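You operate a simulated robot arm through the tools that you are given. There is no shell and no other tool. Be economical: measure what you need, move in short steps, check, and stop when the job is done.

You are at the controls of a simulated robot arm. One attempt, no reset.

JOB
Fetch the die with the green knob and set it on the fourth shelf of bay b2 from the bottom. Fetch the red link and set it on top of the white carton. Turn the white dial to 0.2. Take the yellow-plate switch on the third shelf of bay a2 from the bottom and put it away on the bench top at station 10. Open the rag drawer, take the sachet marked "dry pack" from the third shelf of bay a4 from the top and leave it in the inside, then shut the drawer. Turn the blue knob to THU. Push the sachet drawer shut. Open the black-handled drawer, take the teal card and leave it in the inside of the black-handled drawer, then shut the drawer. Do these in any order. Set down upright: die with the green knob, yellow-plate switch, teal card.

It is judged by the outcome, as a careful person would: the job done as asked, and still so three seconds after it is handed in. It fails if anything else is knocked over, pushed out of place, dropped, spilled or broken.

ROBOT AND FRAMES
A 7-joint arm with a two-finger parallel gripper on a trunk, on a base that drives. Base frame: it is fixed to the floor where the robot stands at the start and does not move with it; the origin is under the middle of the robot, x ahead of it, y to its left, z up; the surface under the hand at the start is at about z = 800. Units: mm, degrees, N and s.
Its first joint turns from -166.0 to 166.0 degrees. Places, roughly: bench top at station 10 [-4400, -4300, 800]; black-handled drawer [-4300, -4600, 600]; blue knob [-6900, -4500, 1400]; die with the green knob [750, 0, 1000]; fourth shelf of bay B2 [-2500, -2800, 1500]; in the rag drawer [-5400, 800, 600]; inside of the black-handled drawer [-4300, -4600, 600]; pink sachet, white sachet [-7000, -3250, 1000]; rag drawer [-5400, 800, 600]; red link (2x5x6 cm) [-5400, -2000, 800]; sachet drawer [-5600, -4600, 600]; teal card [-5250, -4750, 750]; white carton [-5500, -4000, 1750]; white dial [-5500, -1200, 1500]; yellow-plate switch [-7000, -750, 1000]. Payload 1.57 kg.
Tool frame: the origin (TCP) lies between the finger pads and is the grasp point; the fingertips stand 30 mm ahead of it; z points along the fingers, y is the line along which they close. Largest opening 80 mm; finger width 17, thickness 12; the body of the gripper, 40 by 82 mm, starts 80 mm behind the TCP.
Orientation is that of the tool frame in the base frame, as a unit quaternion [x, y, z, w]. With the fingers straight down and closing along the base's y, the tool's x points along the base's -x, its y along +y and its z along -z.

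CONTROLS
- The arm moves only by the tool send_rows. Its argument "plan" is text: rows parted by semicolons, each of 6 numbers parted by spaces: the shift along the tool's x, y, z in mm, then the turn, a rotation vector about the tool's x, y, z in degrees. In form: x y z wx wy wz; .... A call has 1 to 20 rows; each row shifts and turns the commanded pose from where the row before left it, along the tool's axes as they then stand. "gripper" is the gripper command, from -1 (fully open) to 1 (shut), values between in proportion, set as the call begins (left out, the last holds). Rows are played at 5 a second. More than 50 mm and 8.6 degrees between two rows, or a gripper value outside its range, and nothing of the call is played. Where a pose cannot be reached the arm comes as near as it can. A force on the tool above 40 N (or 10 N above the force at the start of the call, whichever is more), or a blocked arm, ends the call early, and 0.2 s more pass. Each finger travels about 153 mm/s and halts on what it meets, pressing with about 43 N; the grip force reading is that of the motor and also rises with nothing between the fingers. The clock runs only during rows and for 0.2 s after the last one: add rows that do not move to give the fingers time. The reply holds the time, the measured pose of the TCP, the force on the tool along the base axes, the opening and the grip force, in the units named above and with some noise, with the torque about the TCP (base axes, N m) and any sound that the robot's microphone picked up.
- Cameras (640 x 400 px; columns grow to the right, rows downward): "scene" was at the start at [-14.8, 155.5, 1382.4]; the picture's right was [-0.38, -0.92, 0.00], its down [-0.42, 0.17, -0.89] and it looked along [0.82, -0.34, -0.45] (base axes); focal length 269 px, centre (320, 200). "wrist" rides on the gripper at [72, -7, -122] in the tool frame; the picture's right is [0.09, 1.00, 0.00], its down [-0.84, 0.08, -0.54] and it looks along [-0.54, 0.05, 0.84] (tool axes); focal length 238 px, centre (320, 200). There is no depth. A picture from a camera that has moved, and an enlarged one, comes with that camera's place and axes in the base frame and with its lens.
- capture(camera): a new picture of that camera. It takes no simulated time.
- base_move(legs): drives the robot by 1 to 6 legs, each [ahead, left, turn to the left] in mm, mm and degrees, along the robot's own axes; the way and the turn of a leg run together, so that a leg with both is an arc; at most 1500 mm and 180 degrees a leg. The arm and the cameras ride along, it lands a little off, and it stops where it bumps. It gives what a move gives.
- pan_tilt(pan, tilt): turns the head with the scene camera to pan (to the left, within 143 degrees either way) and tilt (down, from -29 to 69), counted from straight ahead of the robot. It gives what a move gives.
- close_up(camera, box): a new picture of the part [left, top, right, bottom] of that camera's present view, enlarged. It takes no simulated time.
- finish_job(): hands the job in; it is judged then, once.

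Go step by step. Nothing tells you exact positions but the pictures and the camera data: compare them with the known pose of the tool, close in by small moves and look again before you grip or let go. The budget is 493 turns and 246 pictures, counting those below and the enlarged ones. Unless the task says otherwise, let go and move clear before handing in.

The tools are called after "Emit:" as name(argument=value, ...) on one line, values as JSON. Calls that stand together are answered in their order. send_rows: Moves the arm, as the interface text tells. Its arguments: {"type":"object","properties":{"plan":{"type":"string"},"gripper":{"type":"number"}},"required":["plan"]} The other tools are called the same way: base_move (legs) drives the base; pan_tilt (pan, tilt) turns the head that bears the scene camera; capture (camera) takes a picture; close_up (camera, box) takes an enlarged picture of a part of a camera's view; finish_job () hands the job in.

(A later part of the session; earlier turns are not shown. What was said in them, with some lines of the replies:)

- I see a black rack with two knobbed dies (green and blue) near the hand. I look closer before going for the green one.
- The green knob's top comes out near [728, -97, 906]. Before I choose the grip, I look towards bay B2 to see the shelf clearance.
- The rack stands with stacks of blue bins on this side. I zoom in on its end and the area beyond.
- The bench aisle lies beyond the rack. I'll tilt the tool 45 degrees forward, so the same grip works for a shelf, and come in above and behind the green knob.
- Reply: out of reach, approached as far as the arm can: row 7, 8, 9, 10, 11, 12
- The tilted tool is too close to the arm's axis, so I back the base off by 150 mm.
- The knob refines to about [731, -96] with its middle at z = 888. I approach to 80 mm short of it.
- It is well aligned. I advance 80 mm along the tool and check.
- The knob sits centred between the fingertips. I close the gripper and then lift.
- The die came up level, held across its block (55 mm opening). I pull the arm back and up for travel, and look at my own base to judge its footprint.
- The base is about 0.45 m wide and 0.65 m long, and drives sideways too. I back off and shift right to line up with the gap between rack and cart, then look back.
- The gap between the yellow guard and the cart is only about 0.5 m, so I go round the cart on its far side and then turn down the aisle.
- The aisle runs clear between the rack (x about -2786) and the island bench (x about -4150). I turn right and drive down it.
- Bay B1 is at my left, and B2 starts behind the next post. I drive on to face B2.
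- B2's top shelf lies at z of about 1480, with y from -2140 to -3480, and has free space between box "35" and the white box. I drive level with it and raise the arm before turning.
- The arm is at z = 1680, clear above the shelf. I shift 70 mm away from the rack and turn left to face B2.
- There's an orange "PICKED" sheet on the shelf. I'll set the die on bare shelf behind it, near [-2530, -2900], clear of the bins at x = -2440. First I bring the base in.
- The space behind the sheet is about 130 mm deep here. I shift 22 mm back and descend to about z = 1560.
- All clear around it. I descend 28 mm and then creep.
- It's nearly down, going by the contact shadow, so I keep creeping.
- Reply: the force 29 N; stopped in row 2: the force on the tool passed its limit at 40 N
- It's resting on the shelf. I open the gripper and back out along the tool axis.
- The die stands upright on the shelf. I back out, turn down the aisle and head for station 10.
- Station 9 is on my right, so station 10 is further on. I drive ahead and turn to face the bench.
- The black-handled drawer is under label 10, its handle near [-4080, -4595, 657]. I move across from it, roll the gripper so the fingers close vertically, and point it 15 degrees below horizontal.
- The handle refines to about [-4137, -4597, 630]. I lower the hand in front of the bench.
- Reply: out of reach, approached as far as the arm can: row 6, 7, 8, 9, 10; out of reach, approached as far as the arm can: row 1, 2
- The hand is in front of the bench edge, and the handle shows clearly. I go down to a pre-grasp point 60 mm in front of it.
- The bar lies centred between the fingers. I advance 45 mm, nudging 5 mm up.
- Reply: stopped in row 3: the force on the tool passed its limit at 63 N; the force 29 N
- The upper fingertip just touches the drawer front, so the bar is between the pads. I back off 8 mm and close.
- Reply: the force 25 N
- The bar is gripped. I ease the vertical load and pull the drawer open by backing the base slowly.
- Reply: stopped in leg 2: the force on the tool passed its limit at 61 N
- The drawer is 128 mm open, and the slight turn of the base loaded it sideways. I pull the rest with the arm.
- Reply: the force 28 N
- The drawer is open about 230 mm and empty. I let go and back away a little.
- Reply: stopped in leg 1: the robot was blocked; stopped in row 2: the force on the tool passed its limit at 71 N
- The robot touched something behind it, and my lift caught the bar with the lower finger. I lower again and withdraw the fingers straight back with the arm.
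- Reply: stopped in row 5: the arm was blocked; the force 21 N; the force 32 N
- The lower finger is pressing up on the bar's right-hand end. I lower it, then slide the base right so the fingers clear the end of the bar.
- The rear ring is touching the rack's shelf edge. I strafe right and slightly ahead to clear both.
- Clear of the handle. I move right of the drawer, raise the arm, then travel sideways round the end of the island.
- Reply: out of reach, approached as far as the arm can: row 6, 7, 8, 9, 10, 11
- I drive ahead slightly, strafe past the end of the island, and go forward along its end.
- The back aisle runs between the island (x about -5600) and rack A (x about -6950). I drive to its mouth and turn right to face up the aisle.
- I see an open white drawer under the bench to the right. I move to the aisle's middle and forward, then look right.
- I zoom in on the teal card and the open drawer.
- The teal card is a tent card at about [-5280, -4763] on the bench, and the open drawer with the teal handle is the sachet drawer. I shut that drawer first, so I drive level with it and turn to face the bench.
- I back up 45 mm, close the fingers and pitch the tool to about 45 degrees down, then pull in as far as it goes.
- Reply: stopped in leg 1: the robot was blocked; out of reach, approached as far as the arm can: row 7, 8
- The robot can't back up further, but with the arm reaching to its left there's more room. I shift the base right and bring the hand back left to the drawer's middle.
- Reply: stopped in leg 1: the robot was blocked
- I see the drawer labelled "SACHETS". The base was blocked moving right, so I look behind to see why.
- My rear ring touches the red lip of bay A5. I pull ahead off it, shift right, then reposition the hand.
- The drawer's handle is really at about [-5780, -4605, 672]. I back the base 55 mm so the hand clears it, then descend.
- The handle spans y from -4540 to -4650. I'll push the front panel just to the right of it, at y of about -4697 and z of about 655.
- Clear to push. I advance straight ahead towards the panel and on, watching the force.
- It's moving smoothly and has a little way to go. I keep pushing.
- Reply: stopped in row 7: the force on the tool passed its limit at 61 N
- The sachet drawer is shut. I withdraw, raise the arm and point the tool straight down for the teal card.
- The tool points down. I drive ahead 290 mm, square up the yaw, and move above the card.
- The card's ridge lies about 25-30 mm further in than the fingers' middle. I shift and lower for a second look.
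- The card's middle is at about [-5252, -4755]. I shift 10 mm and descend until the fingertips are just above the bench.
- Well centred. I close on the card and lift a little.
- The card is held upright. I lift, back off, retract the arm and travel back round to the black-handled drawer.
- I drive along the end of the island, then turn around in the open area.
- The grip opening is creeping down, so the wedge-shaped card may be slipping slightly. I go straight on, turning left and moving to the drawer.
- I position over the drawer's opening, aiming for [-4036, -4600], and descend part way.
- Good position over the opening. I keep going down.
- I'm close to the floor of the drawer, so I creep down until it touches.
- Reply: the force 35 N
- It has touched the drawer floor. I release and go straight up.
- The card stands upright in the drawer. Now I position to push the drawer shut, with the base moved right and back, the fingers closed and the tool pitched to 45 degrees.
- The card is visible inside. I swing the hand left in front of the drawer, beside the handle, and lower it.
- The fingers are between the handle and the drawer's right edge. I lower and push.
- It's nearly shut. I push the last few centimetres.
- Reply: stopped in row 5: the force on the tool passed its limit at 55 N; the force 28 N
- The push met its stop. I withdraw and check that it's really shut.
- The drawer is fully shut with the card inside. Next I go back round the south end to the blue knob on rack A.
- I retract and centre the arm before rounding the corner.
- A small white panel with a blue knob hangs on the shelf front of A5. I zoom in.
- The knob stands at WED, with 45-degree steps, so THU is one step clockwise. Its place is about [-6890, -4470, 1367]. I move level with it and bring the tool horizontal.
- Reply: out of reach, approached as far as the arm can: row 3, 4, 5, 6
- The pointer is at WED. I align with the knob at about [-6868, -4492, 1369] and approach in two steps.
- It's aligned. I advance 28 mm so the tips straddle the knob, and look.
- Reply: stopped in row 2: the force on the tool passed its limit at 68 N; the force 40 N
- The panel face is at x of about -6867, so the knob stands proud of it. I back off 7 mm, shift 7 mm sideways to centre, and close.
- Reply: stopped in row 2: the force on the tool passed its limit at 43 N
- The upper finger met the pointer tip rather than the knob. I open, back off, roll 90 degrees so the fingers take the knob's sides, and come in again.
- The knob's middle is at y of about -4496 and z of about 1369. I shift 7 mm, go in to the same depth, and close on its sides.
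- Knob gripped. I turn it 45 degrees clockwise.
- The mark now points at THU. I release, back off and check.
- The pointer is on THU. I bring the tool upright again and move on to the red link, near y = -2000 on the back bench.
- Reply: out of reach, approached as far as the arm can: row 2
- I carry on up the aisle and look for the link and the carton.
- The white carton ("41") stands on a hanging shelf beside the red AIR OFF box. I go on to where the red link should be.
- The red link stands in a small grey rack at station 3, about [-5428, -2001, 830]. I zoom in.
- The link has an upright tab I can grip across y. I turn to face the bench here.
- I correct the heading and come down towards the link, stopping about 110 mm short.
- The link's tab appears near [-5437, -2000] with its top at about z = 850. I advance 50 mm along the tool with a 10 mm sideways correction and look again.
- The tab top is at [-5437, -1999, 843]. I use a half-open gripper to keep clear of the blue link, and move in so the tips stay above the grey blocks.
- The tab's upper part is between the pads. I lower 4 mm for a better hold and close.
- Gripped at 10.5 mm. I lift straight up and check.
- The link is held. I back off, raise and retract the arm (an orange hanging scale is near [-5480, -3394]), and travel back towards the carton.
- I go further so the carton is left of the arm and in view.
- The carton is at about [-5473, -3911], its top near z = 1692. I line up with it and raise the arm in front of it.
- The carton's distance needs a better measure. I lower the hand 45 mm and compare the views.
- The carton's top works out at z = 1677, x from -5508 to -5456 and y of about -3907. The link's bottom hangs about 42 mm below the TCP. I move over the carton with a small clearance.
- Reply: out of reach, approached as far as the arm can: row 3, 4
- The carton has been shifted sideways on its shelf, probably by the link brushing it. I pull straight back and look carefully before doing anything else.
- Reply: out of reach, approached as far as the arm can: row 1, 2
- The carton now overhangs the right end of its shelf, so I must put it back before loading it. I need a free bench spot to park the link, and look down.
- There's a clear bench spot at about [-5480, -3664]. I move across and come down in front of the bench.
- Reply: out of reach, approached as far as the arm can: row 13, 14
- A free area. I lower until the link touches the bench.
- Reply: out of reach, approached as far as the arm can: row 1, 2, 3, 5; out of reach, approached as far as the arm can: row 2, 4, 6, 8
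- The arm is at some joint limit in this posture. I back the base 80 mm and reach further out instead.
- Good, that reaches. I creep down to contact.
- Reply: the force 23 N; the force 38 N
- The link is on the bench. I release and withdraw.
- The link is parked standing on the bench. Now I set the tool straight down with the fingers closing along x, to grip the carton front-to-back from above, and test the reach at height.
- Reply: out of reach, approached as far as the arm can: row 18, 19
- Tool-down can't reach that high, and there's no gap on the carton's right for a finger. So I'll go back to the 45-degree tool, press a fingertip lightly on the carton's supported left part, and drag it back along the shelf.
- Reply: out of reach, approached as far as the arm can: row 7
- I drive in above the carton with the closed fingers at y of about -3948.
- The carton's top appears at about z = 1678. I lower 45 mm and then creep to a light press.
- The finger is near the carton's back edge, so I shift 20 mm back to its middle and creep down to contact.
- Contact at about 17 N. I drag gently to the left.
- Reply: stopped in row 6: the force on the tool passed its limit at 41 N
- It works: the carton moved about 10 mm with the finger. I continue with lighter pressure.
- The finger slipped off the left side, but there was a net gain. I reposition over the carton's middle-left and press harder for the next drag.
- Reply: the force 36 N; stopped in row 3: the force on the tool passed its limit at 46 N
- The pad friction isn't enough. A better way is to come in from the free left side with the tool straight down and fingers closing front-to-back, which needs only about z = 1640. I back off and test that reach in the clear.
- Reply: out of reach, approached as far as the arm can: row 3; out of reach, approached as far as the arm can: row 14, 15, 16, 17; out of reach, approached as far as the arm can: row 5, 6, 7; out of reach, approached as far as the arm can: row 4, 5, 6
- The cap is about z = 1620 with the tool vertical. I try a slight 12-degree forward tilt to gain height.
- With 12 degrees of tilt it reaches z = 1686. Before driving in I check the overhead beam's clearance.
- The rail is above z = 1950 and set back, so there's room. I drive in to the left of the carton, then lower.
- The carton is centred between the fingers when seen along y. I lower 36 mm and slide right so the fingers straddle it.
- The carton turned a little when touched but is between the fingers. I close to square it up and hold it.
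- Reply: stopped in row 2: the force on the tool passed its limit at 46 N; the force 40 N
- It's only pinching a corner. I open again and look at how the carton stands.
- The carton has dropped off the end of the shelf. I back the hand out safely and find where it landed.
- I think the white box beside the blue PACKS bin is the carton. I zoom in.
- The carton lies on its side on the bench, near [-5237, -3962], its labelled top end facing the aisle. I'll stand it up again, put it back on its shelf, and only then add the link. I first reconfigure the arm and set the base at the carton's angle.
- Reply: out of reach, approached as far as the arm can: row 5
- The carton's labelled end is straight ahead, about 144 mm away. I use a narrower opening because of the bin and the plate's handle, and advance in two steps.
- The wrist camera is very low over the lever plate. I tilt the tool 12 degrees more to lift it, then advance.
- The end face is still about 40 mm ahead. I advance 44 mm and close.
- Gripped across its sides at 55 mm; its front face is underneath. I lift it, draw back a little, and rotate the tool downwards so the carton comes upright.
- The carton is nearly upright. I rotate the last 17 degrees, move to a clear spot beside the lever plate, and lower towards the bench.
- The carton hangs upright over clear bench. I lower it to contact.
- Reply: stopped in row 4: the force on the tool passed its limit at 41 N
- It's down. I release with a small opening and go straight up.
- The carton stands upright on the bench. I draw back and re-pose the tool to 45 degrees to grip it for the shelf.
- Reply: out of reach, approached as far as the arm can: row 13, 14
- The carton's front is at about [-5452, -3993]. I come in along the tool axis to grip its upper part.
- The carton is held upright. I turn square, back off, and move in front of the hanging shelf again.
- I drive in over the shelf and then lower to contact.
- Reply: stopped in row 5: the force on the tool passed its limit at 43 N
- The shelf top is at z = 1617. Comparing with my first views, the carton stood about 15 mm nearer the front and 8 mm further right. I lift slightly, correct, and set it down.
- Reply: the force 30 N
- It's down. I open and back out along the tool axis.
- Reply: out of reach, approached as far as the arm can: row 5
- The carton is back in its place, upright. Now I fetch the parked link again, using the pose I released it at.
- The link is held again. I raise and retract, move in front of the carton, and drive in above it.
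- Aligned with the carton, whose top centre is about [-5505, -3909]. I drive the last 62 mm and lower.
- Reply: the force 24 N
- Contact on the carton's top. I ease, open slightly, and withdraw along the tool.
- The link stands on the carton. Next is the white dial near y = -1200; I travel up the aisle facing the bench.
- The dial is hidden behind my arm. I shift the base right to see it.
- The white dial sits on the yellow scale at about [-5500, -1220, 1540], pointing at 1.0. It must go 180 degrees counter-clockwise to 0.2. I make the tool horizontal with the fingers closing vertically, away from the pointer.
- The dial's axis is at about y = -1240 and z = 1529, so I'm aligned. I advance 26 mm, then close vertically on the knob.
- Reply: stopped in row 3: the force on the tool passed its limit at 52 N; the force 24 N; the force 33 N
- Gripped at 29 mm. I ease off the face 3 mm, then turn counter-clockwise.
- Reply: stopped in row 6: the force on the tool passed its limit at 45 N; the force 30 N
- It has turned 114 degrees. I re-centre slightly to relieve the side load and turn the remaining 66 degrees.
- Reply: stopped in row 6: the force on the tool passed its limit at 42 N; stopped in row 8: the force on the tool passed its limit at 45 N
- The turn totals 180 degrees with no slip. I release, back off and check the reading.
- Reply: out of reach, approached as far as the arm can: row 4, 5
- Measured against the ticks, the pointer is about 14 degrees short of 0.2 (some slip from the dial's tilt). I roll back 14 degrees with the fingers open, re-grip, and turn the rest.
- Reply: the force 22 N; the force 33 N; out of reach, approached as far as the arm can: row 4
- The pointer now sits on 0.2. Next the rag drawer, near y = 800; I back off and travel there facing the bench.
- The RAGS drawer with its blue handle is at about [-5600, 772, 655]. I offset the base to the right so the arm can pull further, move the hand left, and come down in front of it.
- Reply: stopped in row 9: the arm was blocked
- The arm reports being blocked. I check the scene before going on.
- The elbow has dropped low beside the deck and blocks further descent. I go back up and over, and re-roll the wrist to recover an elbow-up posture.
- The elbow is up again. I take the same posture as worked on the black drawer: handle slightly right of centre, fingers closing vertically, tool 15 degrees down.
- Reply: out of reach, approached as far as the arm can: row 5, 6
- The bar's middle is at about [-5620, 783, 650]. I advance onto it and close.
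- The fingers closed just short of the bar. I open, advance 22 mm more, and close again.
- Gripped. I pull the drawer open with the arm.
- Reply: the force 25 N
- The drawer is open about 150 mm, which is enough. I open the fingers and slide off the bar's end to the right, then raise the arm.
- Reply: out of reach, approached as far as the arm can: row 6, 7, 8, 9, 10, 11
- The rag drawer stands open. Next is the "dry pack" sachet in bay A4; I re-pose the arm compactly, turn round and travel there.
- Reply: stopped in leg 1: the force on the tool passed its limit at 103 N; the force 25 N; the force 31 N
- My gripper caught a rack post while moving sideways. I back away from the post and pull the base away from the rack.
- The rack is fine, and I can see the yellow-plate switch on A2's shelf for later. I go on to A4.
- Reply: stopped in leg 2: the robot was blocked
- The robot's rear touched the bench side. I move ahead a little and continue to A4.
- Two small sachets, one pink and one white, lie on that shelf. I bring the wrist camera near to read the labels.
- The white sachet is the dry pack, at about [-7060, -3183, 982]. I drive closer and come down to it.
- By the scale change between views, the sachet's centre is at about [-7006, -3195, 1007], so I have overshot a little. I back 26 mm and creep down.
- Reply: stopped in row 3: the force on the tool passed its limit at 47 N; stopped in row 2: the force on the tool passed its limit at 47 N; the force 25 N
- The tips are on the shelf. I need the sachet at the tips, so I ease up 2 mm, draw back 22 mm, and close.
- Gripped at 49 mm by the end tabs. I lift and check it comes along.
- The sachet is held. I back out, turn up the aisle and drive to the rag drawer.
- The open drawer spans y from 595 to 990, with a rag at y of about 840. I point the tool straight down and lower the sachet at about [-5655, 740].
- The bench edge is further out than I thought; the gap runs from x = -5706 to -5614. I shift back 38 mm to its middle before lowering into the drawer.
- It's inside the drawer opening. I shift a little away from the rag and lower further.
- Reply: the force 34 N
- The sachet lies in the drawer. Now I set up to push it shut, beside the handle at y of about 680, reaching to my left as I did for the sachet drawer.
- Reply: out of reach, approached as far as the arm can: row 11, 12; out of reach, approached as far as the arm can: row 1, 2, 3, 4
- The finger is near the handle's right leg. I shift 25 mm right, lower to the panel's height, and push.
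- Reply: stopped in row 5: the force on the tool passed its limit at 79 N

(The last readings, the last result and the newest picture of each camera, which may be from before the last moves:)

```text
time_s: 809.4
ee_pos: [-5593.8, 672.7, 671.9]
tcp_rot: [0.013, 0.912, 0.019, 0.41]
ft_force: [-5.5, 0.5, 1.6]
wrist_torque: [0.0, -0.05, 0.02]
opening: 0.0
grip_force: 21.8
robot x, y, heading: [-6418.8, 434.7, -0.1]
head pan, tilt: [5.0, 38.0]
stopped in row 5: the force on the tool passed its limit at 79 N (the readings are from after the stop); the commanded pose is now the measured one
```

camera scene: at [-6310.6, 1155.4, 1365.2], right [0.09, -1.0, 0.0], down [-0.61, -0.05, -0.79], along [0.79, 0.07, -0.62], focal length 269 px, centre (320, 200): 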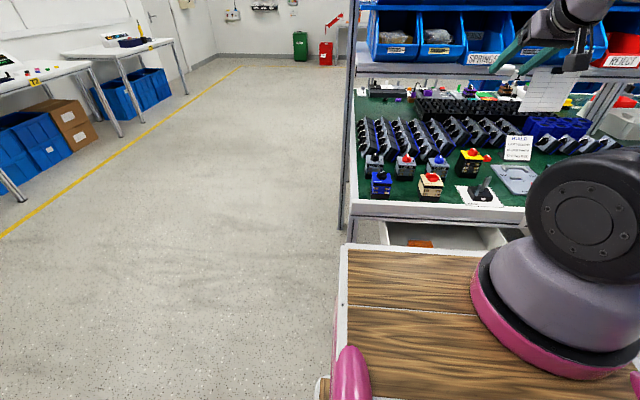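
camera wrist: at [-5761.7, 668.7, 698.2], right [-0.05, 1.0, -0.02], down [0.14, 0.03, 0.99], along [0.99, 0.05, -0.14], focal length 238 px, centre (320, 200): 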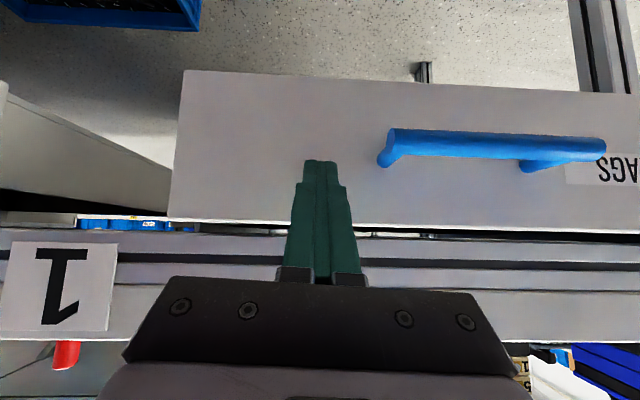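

The drawer is shut. Now the last item, the yellow-plate switch: I withdraw, raise and re-centre the arm, then turn towards rack A2.

Emit:
send_rows(plan="23.5 0 -26 0 0 0; 23.5 0 -26 0 0 0; 23.5 0 -26 0 0 0; 23.5 0 -26 0 0 0; -33.5 0 -30 0 0 0; -33.5 0 -30 0 0 0; -33.5 0 -30 0 0 0; -33.5 0 -30 0 0 0; -33.5 0 -30 0 0 0; -33.5 0 -30 0 0 0; -33.5 0 -30 0 0 0; -33.5 0 -30 0 0 0; -33.5 0 -30 0 0 0; -33.5 0 -30 0 0 0; -33.5 0 -30 0 0 0; -33.5 0 -30 0 0 0; -33.5 0 -30 0 0 0; 0 0 0 0 0 0")

Emit:
send_rows(plan="0 -48 0 0 0 0; 0 -48 0 0 0 0; 0 -48 0 0 0 0; 0 -48 0 0 0 0; 0 -48 0 0 0 0; 0 -48 0 0 0 0; 10 -48 -18 0 0 0; 10 0 -18 0 0 0; 0 0 0 0 0 0", gripper=-1)

Emit:
base_move(legs=[[290, 0, 0], [0, -900, 0]])

```text
time_s: 813.2
ee_pos: [-5735.6, 646.6, 1254.1]
tcp_rot: [0.012, 0.912, 0.019, 0.41]
ft_force: [0.9, 0.1, 0.4]
wrist_torque: [0.04, 0.01, 0.01]
opening: 0.0
grip_force: 21.3
robot x, y, heading: [-6420.1, 431.9, 0.2]
head pan, tilt: [5.0, 38.0]
```

```text
refused: row 7 steps farther than a row can; nothing moved
```

```text
time_s: 819.0
ee_pos: [-5440.2, -169.1, 1254.6]
tcp_rot: [0.006, 0.912, 0.027, 0.409]
ft_force: [0.9, 1.8, 0.2]
wrist_torque: [0.01, 0.0, -0.03]
opening: 0.0
grip_force: 21.2
robot x, y, heading: [-6117.9, -391.5, 0.4]
head pan, tilt: [5.0, 38.0]
stopped in leg 2: the force on the tool passed its limit at 52 N (the readings are from after the stop); the commanded pose is now the measured one
```

The arm row was refused, so the base moved with the hand still out over the bench, and it touched something. I look.

Emit:
pan_tilt(pan=10, tilt=12)

Emit:
capture(camera="scene")

```text
time_s: 819.9
ee_pos: [-5440.3, -167.6, 1254.8]
tcp_rot: [0.008, 0.912, 0.025, 0.41]
ft_force: [-0.5, 3.0, -0.5]
wrist_torque: [-0.1, -0.05, -0.08]
opening: 0.0
grip_force: 21.5
robot x, y, heading: [-6122.8, -388.1, 0.1]
head pan, tilt: [10.0, 12.0]
```

```text
15 pictures are left
camera scene: at [-6129.5, -181.8, 1406.5], right [0.18, -0.98, 0.0], down [-0.21, -0.04, -0.98], along [0.96, 0.17, -0.21], focal length 269 px, centre (320, 200)
```

scene: 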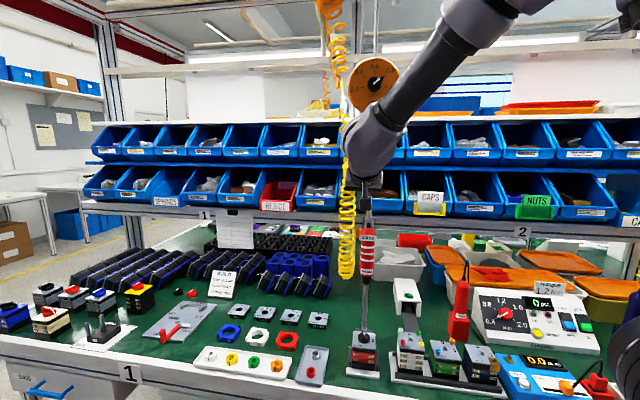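

The hand is against the hanging scale by its weight line. I move back left, then straight away from the bench, and check that the weight hangs as before.

Emit:
base_move(legs=[[0, 70, 0], [-230, 0, 0]])

Emit:
send_rows(plan="0 -45 0 0 0 0; 0 -45 0 0 0 0; 0 -45 0 0 0 0; 0 -45 0 0 0 0; 0 -45 0 0 0 0; 0 -45 0 0 0 0; 0 -45 0 0 0 0; 20 0 -25 0 0 0; 0 0 0 0 0 0", gripper=-1)

Emit:
capture(camera="scene")

```text
time_s: 822.2
ee_pos: [-5669.3, -100.3, 1255.8]
tcp_rot: [0.008, 0.912, 0.025, 0.41]
ft_force: [0.3, -1.6, 0.6]
wrist_torque: [-0.01, -0.01, 0.01]
opening: 0.0
grip_force: 21.2
robot x, y, heading: [-6352.4, -319.7, 0.5]
head pan, tilt: [10.0, 12.0]
```

```text
time_s: 824.2
ee_pos: [-5697.4, -416.9, 1239.8]
tcp_rot: [0.007, 0.912, 0.026, 0.41]
ft_force: [0.3, 0.3, -1.0]
wrist_torque: [0.01, 0.04, 0.01]
opening: 80.0
grip_force: 0.0
robot x, y, heading: [-6350.4, -319.3, 0.3]
head pan, tilt: [10.0, 12.0]
```

```text
14 pictures are left
camera scene: at [-6359.1, -114.2, 1406.6], right [0.18, -0.98, 0.0], down [-0.2, -0.04, -0.98], along [0.96, 0.17, -0.21], focal length 269 px, centre (320, 200)
```

scene: 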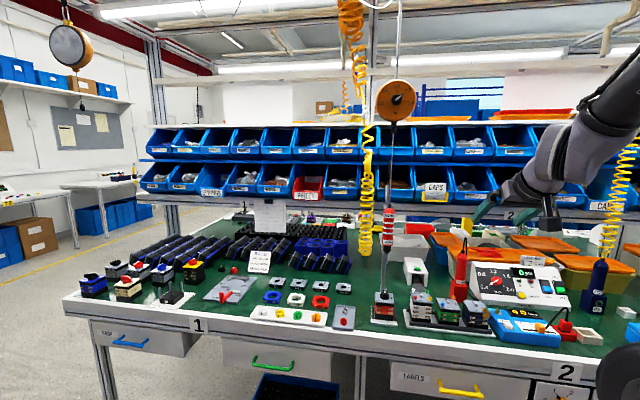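

All hangs straight and the drawers look shut. I turn to face rack A2, taking the turn in steps clear of bench and rack.

Emit:
base_move(legs=[[0, 0, 90], [-497, 0, 0], [0, -190, 0], [0, 0, 90]])

Emit:
send_rows(plan="20 0 15 0 0 0; 20 0 15 0 0 0; 0 0 0 0 0 0")

Emit:
capture(camera="wrist")

```text
time_s: 836.0
ee_pos: [-6800.2, -740.0, 1238.1]
tcp_rot: [0.912, -0.001, -0.409, 0.028]
ft_force: [0.0, 0.2, -0.4]
wrist_torque: [-0.02, 0.04, 0.0]
opening: 80.2
grip_force: 0.1
robot x, y, heading: [-6146.1, -824.4, -178.6]
head pan, tilt: [10.0, 12.0]
```

```text
time_s: 836.8
ee_pos: [-6809.6, -740.9, 1198.6]
tcp_rot: [0.912, -0.001, -0.41, 0.028]
ft_force: [0.0, 0.2, -0.1]
wrist_torque: [0.0, -0.02, -0.02]
opening: 79.9
grip_force: 0.1
out of reach, approached as far as the arm can: row 2
robot x, y, heading: [-6143.0, -825.3, -178.8]
head pan, tilt: [10.0, 12.0]
```

```text
13 pictures are left
camera wrist: at [-6671.3, -728.4, 1224.3], right [0.08, -1.0, -0.02], down [-0.15, -0.03, 0.99], along [-0.98, -0.08, -0.15], focal length 238 px, centre (320, 200)
```

wrist: 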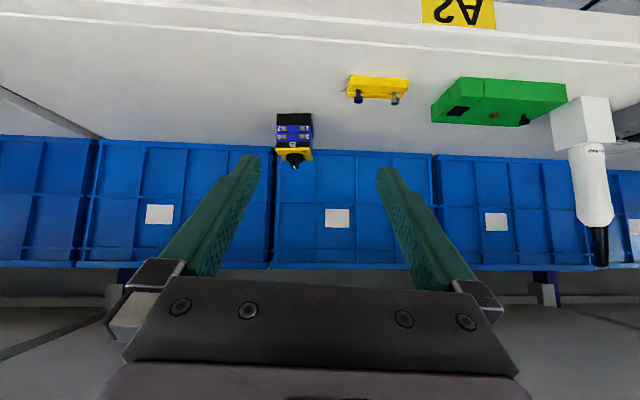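

The switch's base is at about [-7088, -710, 1001], about 60-65 mm wide. I square up, move level with it and approach.

Emit:
base_move(legs=[[0, -30, -1.2], [130, 0, 0]])

Emit:
send_rows(plan="7.6 0 37.5 0 0 0; 7.6 0 37.5 0 0 0; 7.6 0 37.5 0 0 0; 0 0 20 0 0 0; 0 0 0 0 0 0")

Emit:
capture(camera="wrist")

```text
time_s: 838.6
ee_pos: [-6938.0, -697.3, 1197.1]
tcp_rot: [0.912, -0.01, -0.409, 0.024]
ft_force: [-0.1, -0.4, 0.1]
wrist_torque: [0.01, 0.01, -0.01]
opening: 80.2
grip_force: 0.1
robot x, y, heading: [-6274.8, -793.8, 180.1]
head pan, tilt: [10.0, 12.0]
```

```text
time_s: 839.8
ee_pos: [-7021.9, -703.2, 1092.8]
tcp_rot: [0.912, -0.01, -0.409, 0.025]
ft_force: [1.1, 0.6, 0.1]
wrist_torque: [0.0, 0.04, 0.0]
opening: 80.0
grip_force: 0.0
robot x, y, heading: [-6273.4, -794.0, 179.5]
head pan, tilt: [10.0, 12.0]
```

```text
12 pictures are left
camera wrist: at [-6883.1, -693.1, 1119.4], right [0.06, -1.0, -0.02], down [-0.15, -0.03, 0.99], along [-0.99, -0.06, -0.15], focal length 238 px, centre (320, 200)
```

wrist: 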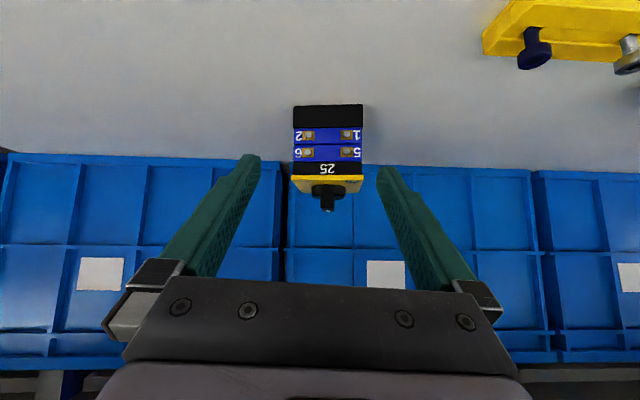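

The switch is 66 mm wide with its front at x of about -7097. I correct 7 mm sideways and move in, straddling it.

Emit:
send_rows(plan="-3 3.5 17 0 0 0; -3 3.5 17 0 0 0; 0 0 0 0 0 0")

Emit:
close_up(camera="wrist", box=[220, 60, 420, 220])

```text
time_s: 840.6
ee_pos: [-7050.9, -710.0, 1075.9]
tcp_rot: [0.913, -0.01, -0.408, 0.024]
ft_force: [0.2, 0.3, 0.2]
wrist_torque: [0.03, 0.0, -0.01]
opening: 80.0
grip_force: 0.0
robot x, y, heading: [-6275.5, -797.8, 180.2]
head pan, tilt: [10.0, 12.0]
```

```text
2.50 times, centred on (320, 140) of wrist
camera zoom: at [-6912.5, -700.8, 1101.5], right [0.06, -1.0, -0.02], down [-0.15, -0.03, 0.99], along [-0.99, -0.06, -0.15], focal length 596 px, centre (320, 350)
```

zoom: 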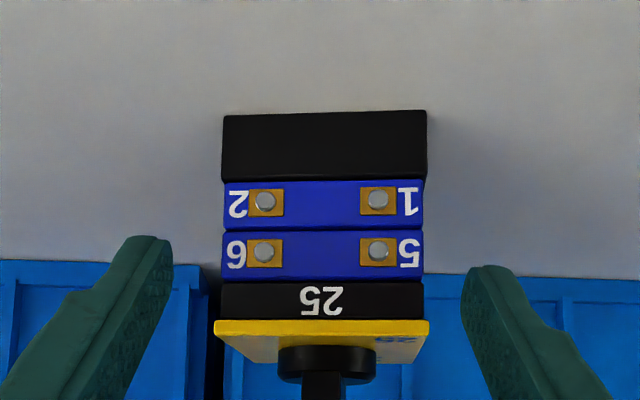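

Well centred. I advance the rest and close.

Emit:
send_rows(plan="-1.2 0.4 17 0 0 0; -1.2 0.4 17 0 0 0; -1.2 0.4 17 0 0 0; -1.2 0 17 0 0 0; 0 0 0 0 0 0")

Emit:
send_rows(plan="0 0 0 0 0 0; 0 0 0 0 0 0; 0 0 0 0 0 0; 0 0 0 0 0 0", gripper=1)

Emit:
send_rows(plan="-7.4 0 -6.7 0 0 0; -15 0 -13.4 0 0 0; -22 0 -20 0 0 0; 0 0 0 0 0 0")

Emit:
capture(camera="wrist")

```text
time_s: 841.8
ee_pos: [-7096.4, -717.9, 1041.6]
tcp_rot: [0.911, -0.008, -0.412, 0.025]
ft_force: [0.6, -0.9, 0.2]
wrist_torque: [0.0, 0.02, 0.01]
opening: 80.2
grip_force: 0.0
robot x, y, heading: [-6274.7, -793.9, 179.7]
head pan, tilt: [10.0, 12.0]
```

```text
time_s: 842.8
ee_pos: [-7094.6, -716.6, 1042.1]
tcp_rot: [0.91, -0.009, -0.413, 0.024]
ft_force: [-3.3, -9.0, 27.4]
wrist_torque: [0.53, 0.36, 0.21]
opening: 64.9
grip_force: 43.1
robot x, y, heading: [-6276.7, -798.6, 179.9]
head pan, tilt: [10.0, 12.0]
```

```text
time_s: 843.8
ee_pos: [-7087.5, -712.8, 1077.8]
tcp_rot: [0.92, -0.011, -0.392, 0.023]
ft_force: [-0.9, 0.4, -1.8]
wrist_torque: [0.01, -0.03, 0.03]
opening: 63.7
grip_force: 42.7
robot x, y, heading: [-6276.6, -794.4, 180.0]
head pan, tilt: [10.0, 12.0]
```

```text
10 pictures are left
camera wrist: at [-6951.1, -702.9, 1109.7], right [0.06, -1.0, -0.02], down [-0.19, -0.03, 0.98], along [-0.98, -0.06, -0.19], focal length 238 px, centre (320, 200)
```

wrist: 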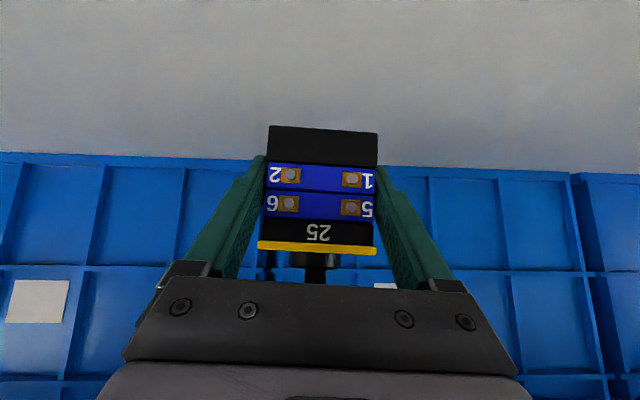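

The switch is held upright. I back out, retract, and head for station 10 by the south end of the island.

Emit:
base_move(legs=[[-125, 0, 0]])

Emit:
send_rows(plan="-2.8 0 -45 0 0 0; -2.8 0 -45 0 0 0; -2.8 0 -45 0 0 0; -2.8 0 -45 0 0 0; -2.8 0 -45 0 0 0; 0 0 0 0 0 0")

Emit:
base_move(legs=[[0, 0, 90], [0, -110, 0], [1300, 0, 0]])

```text
time_s: 845.0
ee_pos: [-6980.0, -715.3, 1092.8]
tcp_rot: [0.913, -0.009, -0.408, 0.025]
ft_force: [1.2, -1.1, -1.5]
wrist_torque: [-0.01, -0.02, 0.02]
opening: 63.7
grip_force: 42.7
robot x, y, heading: [-6150.4, -791.9, -179.7]
head pan, tilt: [10.0, 12.0]
```

```text
time_s: 846.4
ee_pos: [-6821.8, -702.3, 1253.9]
tcp_rot: [0.913, -0.009, -0.408, 0.025]
ft_force: [-0.5, -0.2, -2.2]
wrist_torque: [-0.01, -0.08, 0.02]
opening: 63.5
grip_force: 43.2
robot x, y, heading: [-6155.3, -793.6, -179.8]
head pan, tilt: [10.0, 12.0]
```

```text
time_s: 857.6
ee_pos: [-6320.3, -2774.2, 1253.7]
tcp_rot: [0.646, 0.644, -0.269, 0.309]
ft_force: [0.5, 0.6, -2.4]
wrist_torque: [0.05, 0.0, 0.01]
opening: 63.8
grip_force: 42.7
robot x, y, heading: [-6242.0, -2102.5, -89.2]
head pan, tilt: [10.0, 12.0]
```

Emit:
base_move(legs=[[1400, 0, -0.8], [1400, 0, 0], [790, 0, 0], [0, 0, 90]])

```text
time_s: 878.7
ee_pos: [-5559.3, -5734.6, 1254.5]
tcp_rot: [0.004, 0.912, 0.028, 0.408]
ft_force: [0.3, -0.2, -1.7]
wrist_torque: [-0.01, 0.05, 0.0]
opening: 63.7
grip_force: 42.6
robot x, y, heading: [-6231.3, -5648.3, 0.4]
head pan, tilt: [10.0, 12.0]
```

Emit:
base_move(legs=[[0, -370, -0.4], [1300, 0, 0], [1260, 0, 0]])

Emit:
base_move(legs=[[0, 0, 180]])

```text
time_s: 893.0
ee_pos: [-3027.9, -6117.6, 1254.0]
tcp_rot: [0.011, 0.912, 0.024, 0.409]
ft_force: [-0.1, 0.8, -2.0]
wrist_torque: [0.0, 0.03, -0.02]
opening: 63.6
grip_force: 43.4
robot x, y, heading: [-3698.9, -6022.4, -0.2]
head pan, tilt: [10.0, 12.0]
```

```text
time_s: 900.8
ee_pos: [-4367.8, -5916.5, 1253.4]
tcp_rot: [0.912, -0.017, -0.409, 0.021]
ft_force: [0.2, 0.0, -2.1]
wrist_torque: [0.03, -0.1, 0.0]
opening: 63.8
grip_force: 43.2
robot x, y, heading: [-3699.9, -6023.1, 179.2]
head pan, tilt: [10.0, 12.0]
```

Emit:
base_move(legs=[[-290, 0, 0.8], [0, -1000, 0], [0, -815, 0]])

Emit:
pan_tilt(pan=-8, tilt=32)

Emit:
capture(camera="scene")

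```text
time_s: 911.5
ee_pos: [-4074.5, -4117.8, 1253.8]
tcp_rot: [0.912, -0.01, -0.409, 0.024]
ft_force: [0.1, 0.3, -2.1]
wrist_torque: [0.01, -0.07, -0.03]
opening: 63.7
grip_force: 42.9
robot x, y, heading: [-3403.2, -4210.4, -179.7]
head pan, tilt: [10.0, 12.0]
```

```text
time_s: 912.3
ee_pos: [-4075.8, -4116.5, 1254.0]
tcp_rot: [0.912, -0.009, -0.409, 0.024]
ft_force: [0.4, 0.9, -2.3]
wrist_torque: [0.0, -0.05, 0.02]
opening: 63.6
grip_force: 42.9
robot x, y, heading: [-3407.0, -4208.9, -180.0]
head pan, tilt: [-8.0, 32.0]
```

```text
9 pictures are left
camera scene: at [-3392.4, -4385.8, 1374.4], right [0.14, 0.99, 0.0], down [0.52, -0.07, -0.85], along [-0.84, 0.12, -0.53], focal length 269 px, centre (320, 200)
```

scene: 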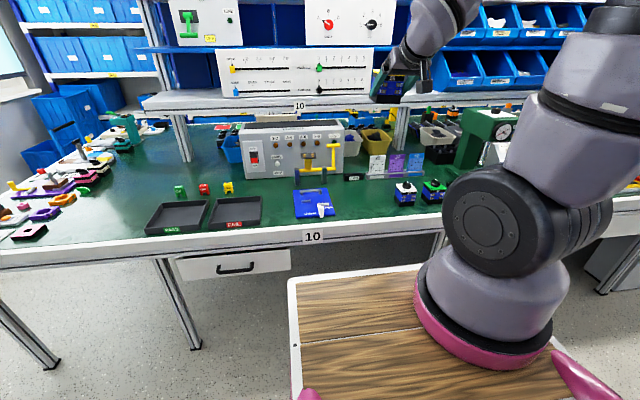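

There's a clear patch of bench between the blue pad and the small devices, around [-4240, -4100]. I move in and lower most of the way.

Emit:
base_move(legs=[[80, -12, 0]])

Emit:
send_rows(plan="26.8 0 33.9 0 0 0; 26.8 0 33.9 0 0 0; 26.8 0 33.9 0 0 0; 26.8 0 33.9 0 0 0; 26.8 0 33.9 0 0 0; 26.8 0 33.9 0 0 0; 26.8 0 33.9 0 0 0; 26.8 0 33.9 0 0 0; 0 0 0 0 0 0")

Emit:
capture(camera="wrist")

```text
time_s: 913.4
ee_pos: [-4157.6, -4103.8, 1253.2]
tcp_rot: [0.912, -0.009, -0.409, 0.024]
ft_force: [0.4, 0.0, -1.1]
wrist_torque: [-0.01, -0.09, 0.03]
opening: 63.7
grip_force: 42.7
robot x, y, heading: [-3485.3, -4198.3, -180.3]
head pan, tilt: [-8.0, 32.0]
```

```text
time_s: 915.4
ee_pos: [-4218.2, -4121.6, 913.9]
tcp_rot: [0.912, -0.01, -0.41, 0.024]
ft_force: [-0.6, -0.4, -2.2]
wrist_torque: [-0.03, -0.04, 0.0]
opening: 63.7
grip_force: 43.0
robot x, y, heading: [-3484.4, -4196.8, -179.9]
head pan, tilt: [-8.0, 32.0]
```

```text
8 pictures are left
camera wrist: at [-4079.6, -4111.2, 939.3], right [0.06, -1.0, -0.02], down [-0.15, -0.03, 0.99], along [-0.99, -0.06, -0.15], focal length 238 px, centre (320, 200)
```

wrist: 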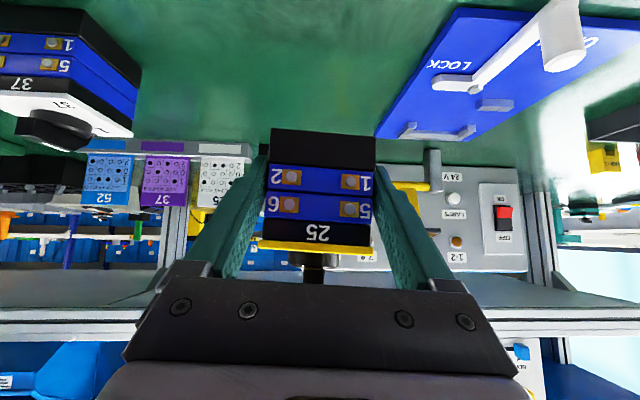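

The blue pad is close on one side, so I shift 40 mm away from it and lower.

Emit:
send_rows(plan="0 -20 0 0 0 0; 0 -20 0 0 0 0; 15 0 13.3 0 0 0; 15 0 13.3 0 0 0; 15 0 13.3 0 0 0; 0 0 0 0 0 0")

Emit:
capture(camera="wrist")

```text
time_s: 916.8
ee_pos: [-4217.6, -4084.8, 851.0]
tcp_rot: [0.912, -0.009, -0.409, 0.025]
ft_force: [-0.2, 0.1, -1.3]
wrist_torque: [0.0, -0.03, -0.01]
opening: 63.7
grip_force: 42.8
robot x, y, heading: [-3486.1, -4195.2, -180.2]
head pan, tilt: [-8.0, 32.0]
```

```text
7 pictures are left
camera wrist: at [-4078.6, -4075.0, 878.1], right [0.06, -1.0, -0.02], down [-0.15, -0.03, 0.99], along [-0.99, -0.06, -0.15], focal length 238 px, centre (320, 200)
```

wrist: 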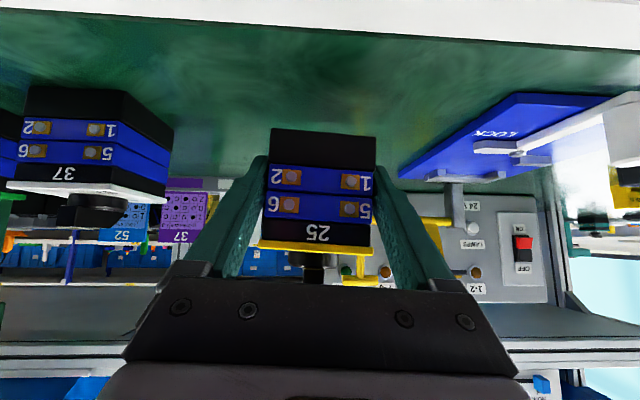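

Clear on both sides. I creep down to contact.

Emit:
send_rows(plan="3 0 2.7 0 0 0; 3 0 2.7 0 0 0; 2.2 0 2 0 0 0; 0 0 0 0 0 0")

Emit:
send_rows(plan="1.5 0 1.3 0 0 0; 1.5 0 1.3 0 0 0; 1.5 0 1.3 0 0 0; 0 0 0 0 0 0")

```text
time_s: 917.8
ee_pos: [-4218.0, -4084.7, 840.9]
tcp_rot: [0.912, -0.009, -0.409, 0.025]
ft_force: [-0.8, 0.7, -1.1]
wrist_torque: [0.0, -0.05, 0.01]
opening: 63.6
grip_force: 42.7
robot x, y, heading: [-3485.6, -4198.1, -180.0]
head pan, tilt: [-8.0, 32.0]
```

```text
time_s: 918.8
ee_pos: [-4215.1, -4086.4, 833.6]
tcp_rot: [0.912, -0.01, -0.409, 0.024]
ft_force: [0.2, 0.3, -1.6]
wrist_torque: [-0.04, -0.02, -0.01]
opening: 63.6
grip_force: 43.0
robot x, y, heading: [-3484.1, -4201.1, -179.9]
head pan, tilt: [-8.0, 32.0]
```

Emit:
send_rows(plan="1.5 0 1.3 0 0 0; 1.5 0 1.3 0 0 0; 0 0 0 0 0 0")

Emit:
send_rows(plan="1.5 0 1.3 0 0 0; 1.5 0 1.3 0 0 0; 0 0 0 0 0 0")

```text
time_s: 919.6
ee_pos: [-4216.8, -4087.2, 831.7]
tcp_rot: [0.912, -0.01, -0.409, 0.024]
ft_force: [-0.1, 0.2, -1.6]
wrist_torque: [-0.03, -0.05, 0.03]
opening: 63.4
grip_force: 43.1
robot x, y, heading: [-3486.2, -4197.4, -180.1]
head pan, tilt: [-8.0, 32.0]
```

```text
time_s: 920.4
ee_pos: [-4217.3, -4086.9, 827.8]
tcp_rot: [0.912, -0.009, -0.409, 0.024]
ft_force: [-0.2, -0.1, -0.8]
wrist_torque: [0.0, -0.06, -0.01]
opening: 63.7
grip_force: 43.3
robot x, y, heading: [-3484.5, -4197.1, -180.0]
head pan, tilt: [-8.0, 32.0]
```

Emit:
send_rows(plan="1.1 0 1 0 0 0; 1.1 0 1 0 0 0; 0 0 0 0 0 0")

Emit:
send_rows(plan="1.1 0 1 0 0 0; 1.1 0 1 0 0 0; 0 0 0 0 0 0")

Emit:
close_up(camera="wrist", box=[220, 60, 420, 220])

```text
time_s: 921.2
ee_pos: [-4216.9, -4087.4, 824.2]
tcp_rot: [0.913, -0.009, -0.408, 0.025]
ft_force: [-0.1, 1.3, -1.4]
wrist_torque: [0.02, -0.04, -0.04]
opening: 63.6
grip_force: 43.2
robot x, y, heading: [-3488.7, -4196.6, -180.1]
head pan, tilt: [-8.0, 32.0]
```

```text
time_s: 922.0
ee_pos: [-4218.1, -4087.0, 821.1]
tcp_rot: [0.912, -0.009, -0.409, 0.024]
ft_force: [0.8, -0.3, -2.4]
wrist_torque: [-0.02, -0.04, -0.01]
opening: 63.4
grip_force: 42.9
robot x, y, heading: [-3486.2, -4196.1, -179.9]
head pan, tilt: [-8.0, 32.0]
```

```text
2.50 times, centred on (320, 140) of wrist
camera zoom: at [-4078.6, -4077.4, 847.5], right [0.06, -1.0, -0.02], down [-0.15, -0.03, 0.99], along [-0.99, -0.06, -0.15], focal length 596 px, centre (320, 350)
```

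zoom: 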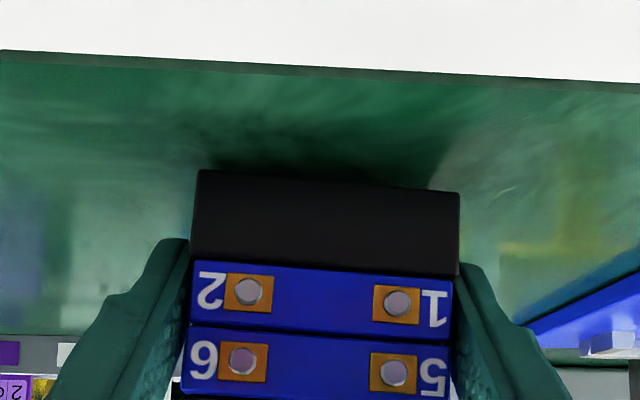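

Nearly there; the shadow is close under the base. I continue in small steps.

Emit:
send_rows(plan="1.1 0 1 0 0 0; 1.1 0 1 0 0 0; 1.1 0 1 0 0 0; 0 0 0 0 0 0")

Emit:
send_rows(plan="1.1 0 1 0 0 0; 1.1 0 1 0 0 0; 1.1 0 1 0 0 0; 0 0 0 0 0 0")

```text
time_s: 923.0
ee_pos: [-4216.8, -4087.3, 817.6]
tcp_rot: [0.912, -0.009, -0.41, 0.025]
ft_force: [3.0, 0.2, 13.8]
wrist_torque: [0.45, -0.25, -0.07]
opening: 63.4
grip_force: 42.9
robot x, y, heading: [-3483.7, -4196.8, -180.1]
head pan, tilt: [-8.0, 32.0]
```

```text
time_s: 924.0
ee_pos: [-4217.1, -4087.1, 812.8]
tcp_rot: [0.912, -0.008, -0.41, 0.025]
ft_force: [-3.6, -2.7, 31.7]
wrist_torque: [0.93, -0.14, 0.07]
opening: 64.0
grip_force: 42.6
robot x, y, heading: [-3485.9, -4197.5, -180.2]
head pan, tilt: [-8.0, 32.0]
```

It's down. I release and back out along the tool.

Emit:
send_rows(plan="-1.5 0 -1.3 0 0 0; 0 0 0 0 0 0; 0 0 0 0 0 0; 0 0 0 0 0 0", gripper=-1)

Emit:
send_rows(plan="0 0 -8 0 0 0; 0 0 -20 0 0 0; 0 0 -35 0 0 0; 0 0 -45 0 0 0; 0 0 -45 0 0 0; 0 0 0 0 0 0")

Emit:
capture(camera="wrist")

```text
time_s: 925.0
ee_pos: [-4217.2, -4087.2, 813.6]
tcp_rot: [0.912, -0.01, -0.409, 0.024]
ft_force: [-0.4, 0.1, -0.2]
wrist_torque: [0.01, 0.01, -0.04]
opening: 80.1
grip_force: 0.0
robot x, y, heading: [-3480.2, -4198.6, -179.9]
head pan, tilt: [-8.0, 32.0]
```

```text
time_s: 926.4
ee_pos: [-4148.8, -4074.5, 888.0]
tcp_rot: [0.912, -0.009, -0.409, 0.025]
ft_force: [0.7, 1.2, -0.6]
wrist_torque: [0.01, 0.01, -0.05]
opening: 80.0
grip_force: 0.1
out of reach, approached as far as the arm can: row 4, 5
robot x, y, heading: [-3487.6, -4197.0, -180.0]
head pan, tilt: [-8.0, 32.0]
```

```text
5 pictures are left
camera wrist: at [-4010.8, -4064.4, 915.3], right [0.06, -1.0, -0.02], down [-0.15, -0.03, 0.99], along [-0.99, -0.06, -0.15], focal length 238 px, centre (320, 200)
```

wrist: 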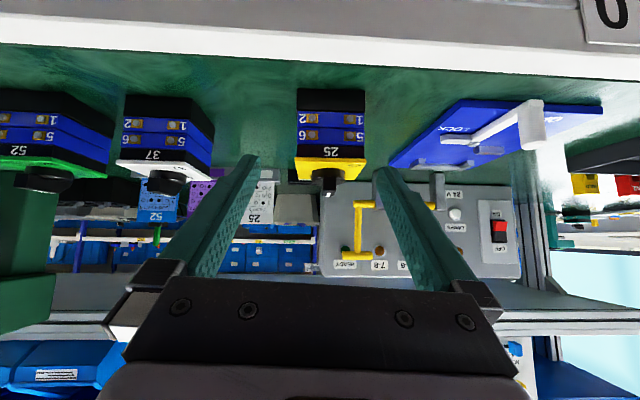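

The switch stands upright on the bench at station 10. I move clear.

Emit:
base_move(legs=[[-110, 0, 0]])

Emit:
send_rows(plan="-33 0 -30 0 0 0; -33 0 -30 0 0 0; -33 0 -30 0 0 0; 0 0 0 0 0 0")

Emit:
capture(camera="scene")

```text
time_s: 927.6
ee_pos: [-4037.5, -4073.8, 888.7]
tcp_rot: [0.912, -0.01, -0.409, 0.024]
ft_force: [-0.8, -0.4, 0.9]
wrist_torque: [0.01, 0.01, -0.02]
opening: 80.1
grip_force: 0.1
robot x, y, heading: [-3374.2, -4194.8, 179.7]
head pan, tilt: [-8.0, 32.0]
```

```text
time_s: 928.6
ee_pos: [-4073.5, -4058.8, 1010.5]
tcp_rot: [0.913, -0.009, -0.408, 0.025]
ft_force: [0.1, -0.3, -0.1]
wrist_torque: [-0.01, -0.01, 0.0]
opening: 79.9
grip_force: 0.1
out of reach, approached as far as the arm can: row 1, 2, 3
robot x, y, heading: [-3374.3, -4198.6, 180.0]
head pan, tilt: [-8.0, 32.0]
```

```text
4 pictures are left
camera scene: at [-3362.8, -4373.7, 1374.3], right [0.14, 0.99, 0.0], down [0.52, -0.07, -0.85], along [-0.84, 0.12, -0.53], focal length 269 px, centre (320, 200)
```

scene: 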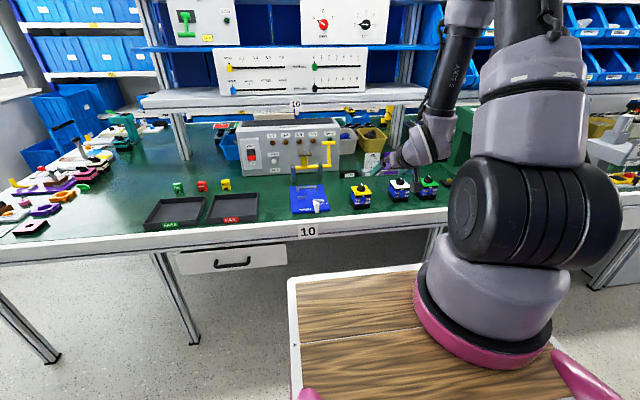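

The switch stands upright at station 10, the black-handled drawer is shut, and the hand is clear. The rest of the job is in place, so I hand it in.

Emit:
finish_job()

```text
The job is handed in.
```

I handed the job in with every item done as asked, but the white carton fell once along the way, which may count against it.

- **White carton:** while placing the red link I knocked it off its shelf onto the bench. I stood it upright again, put it back as near its original spot as I could judge from my earlier pictures, and then set the link on top.
- **Other contact:** the gripper hit a rack post and the line of a hanging scale, and the base bumped the racks and the bench. Nothing looked moved in the pictures I took afterwards. I did not recheck every spot.
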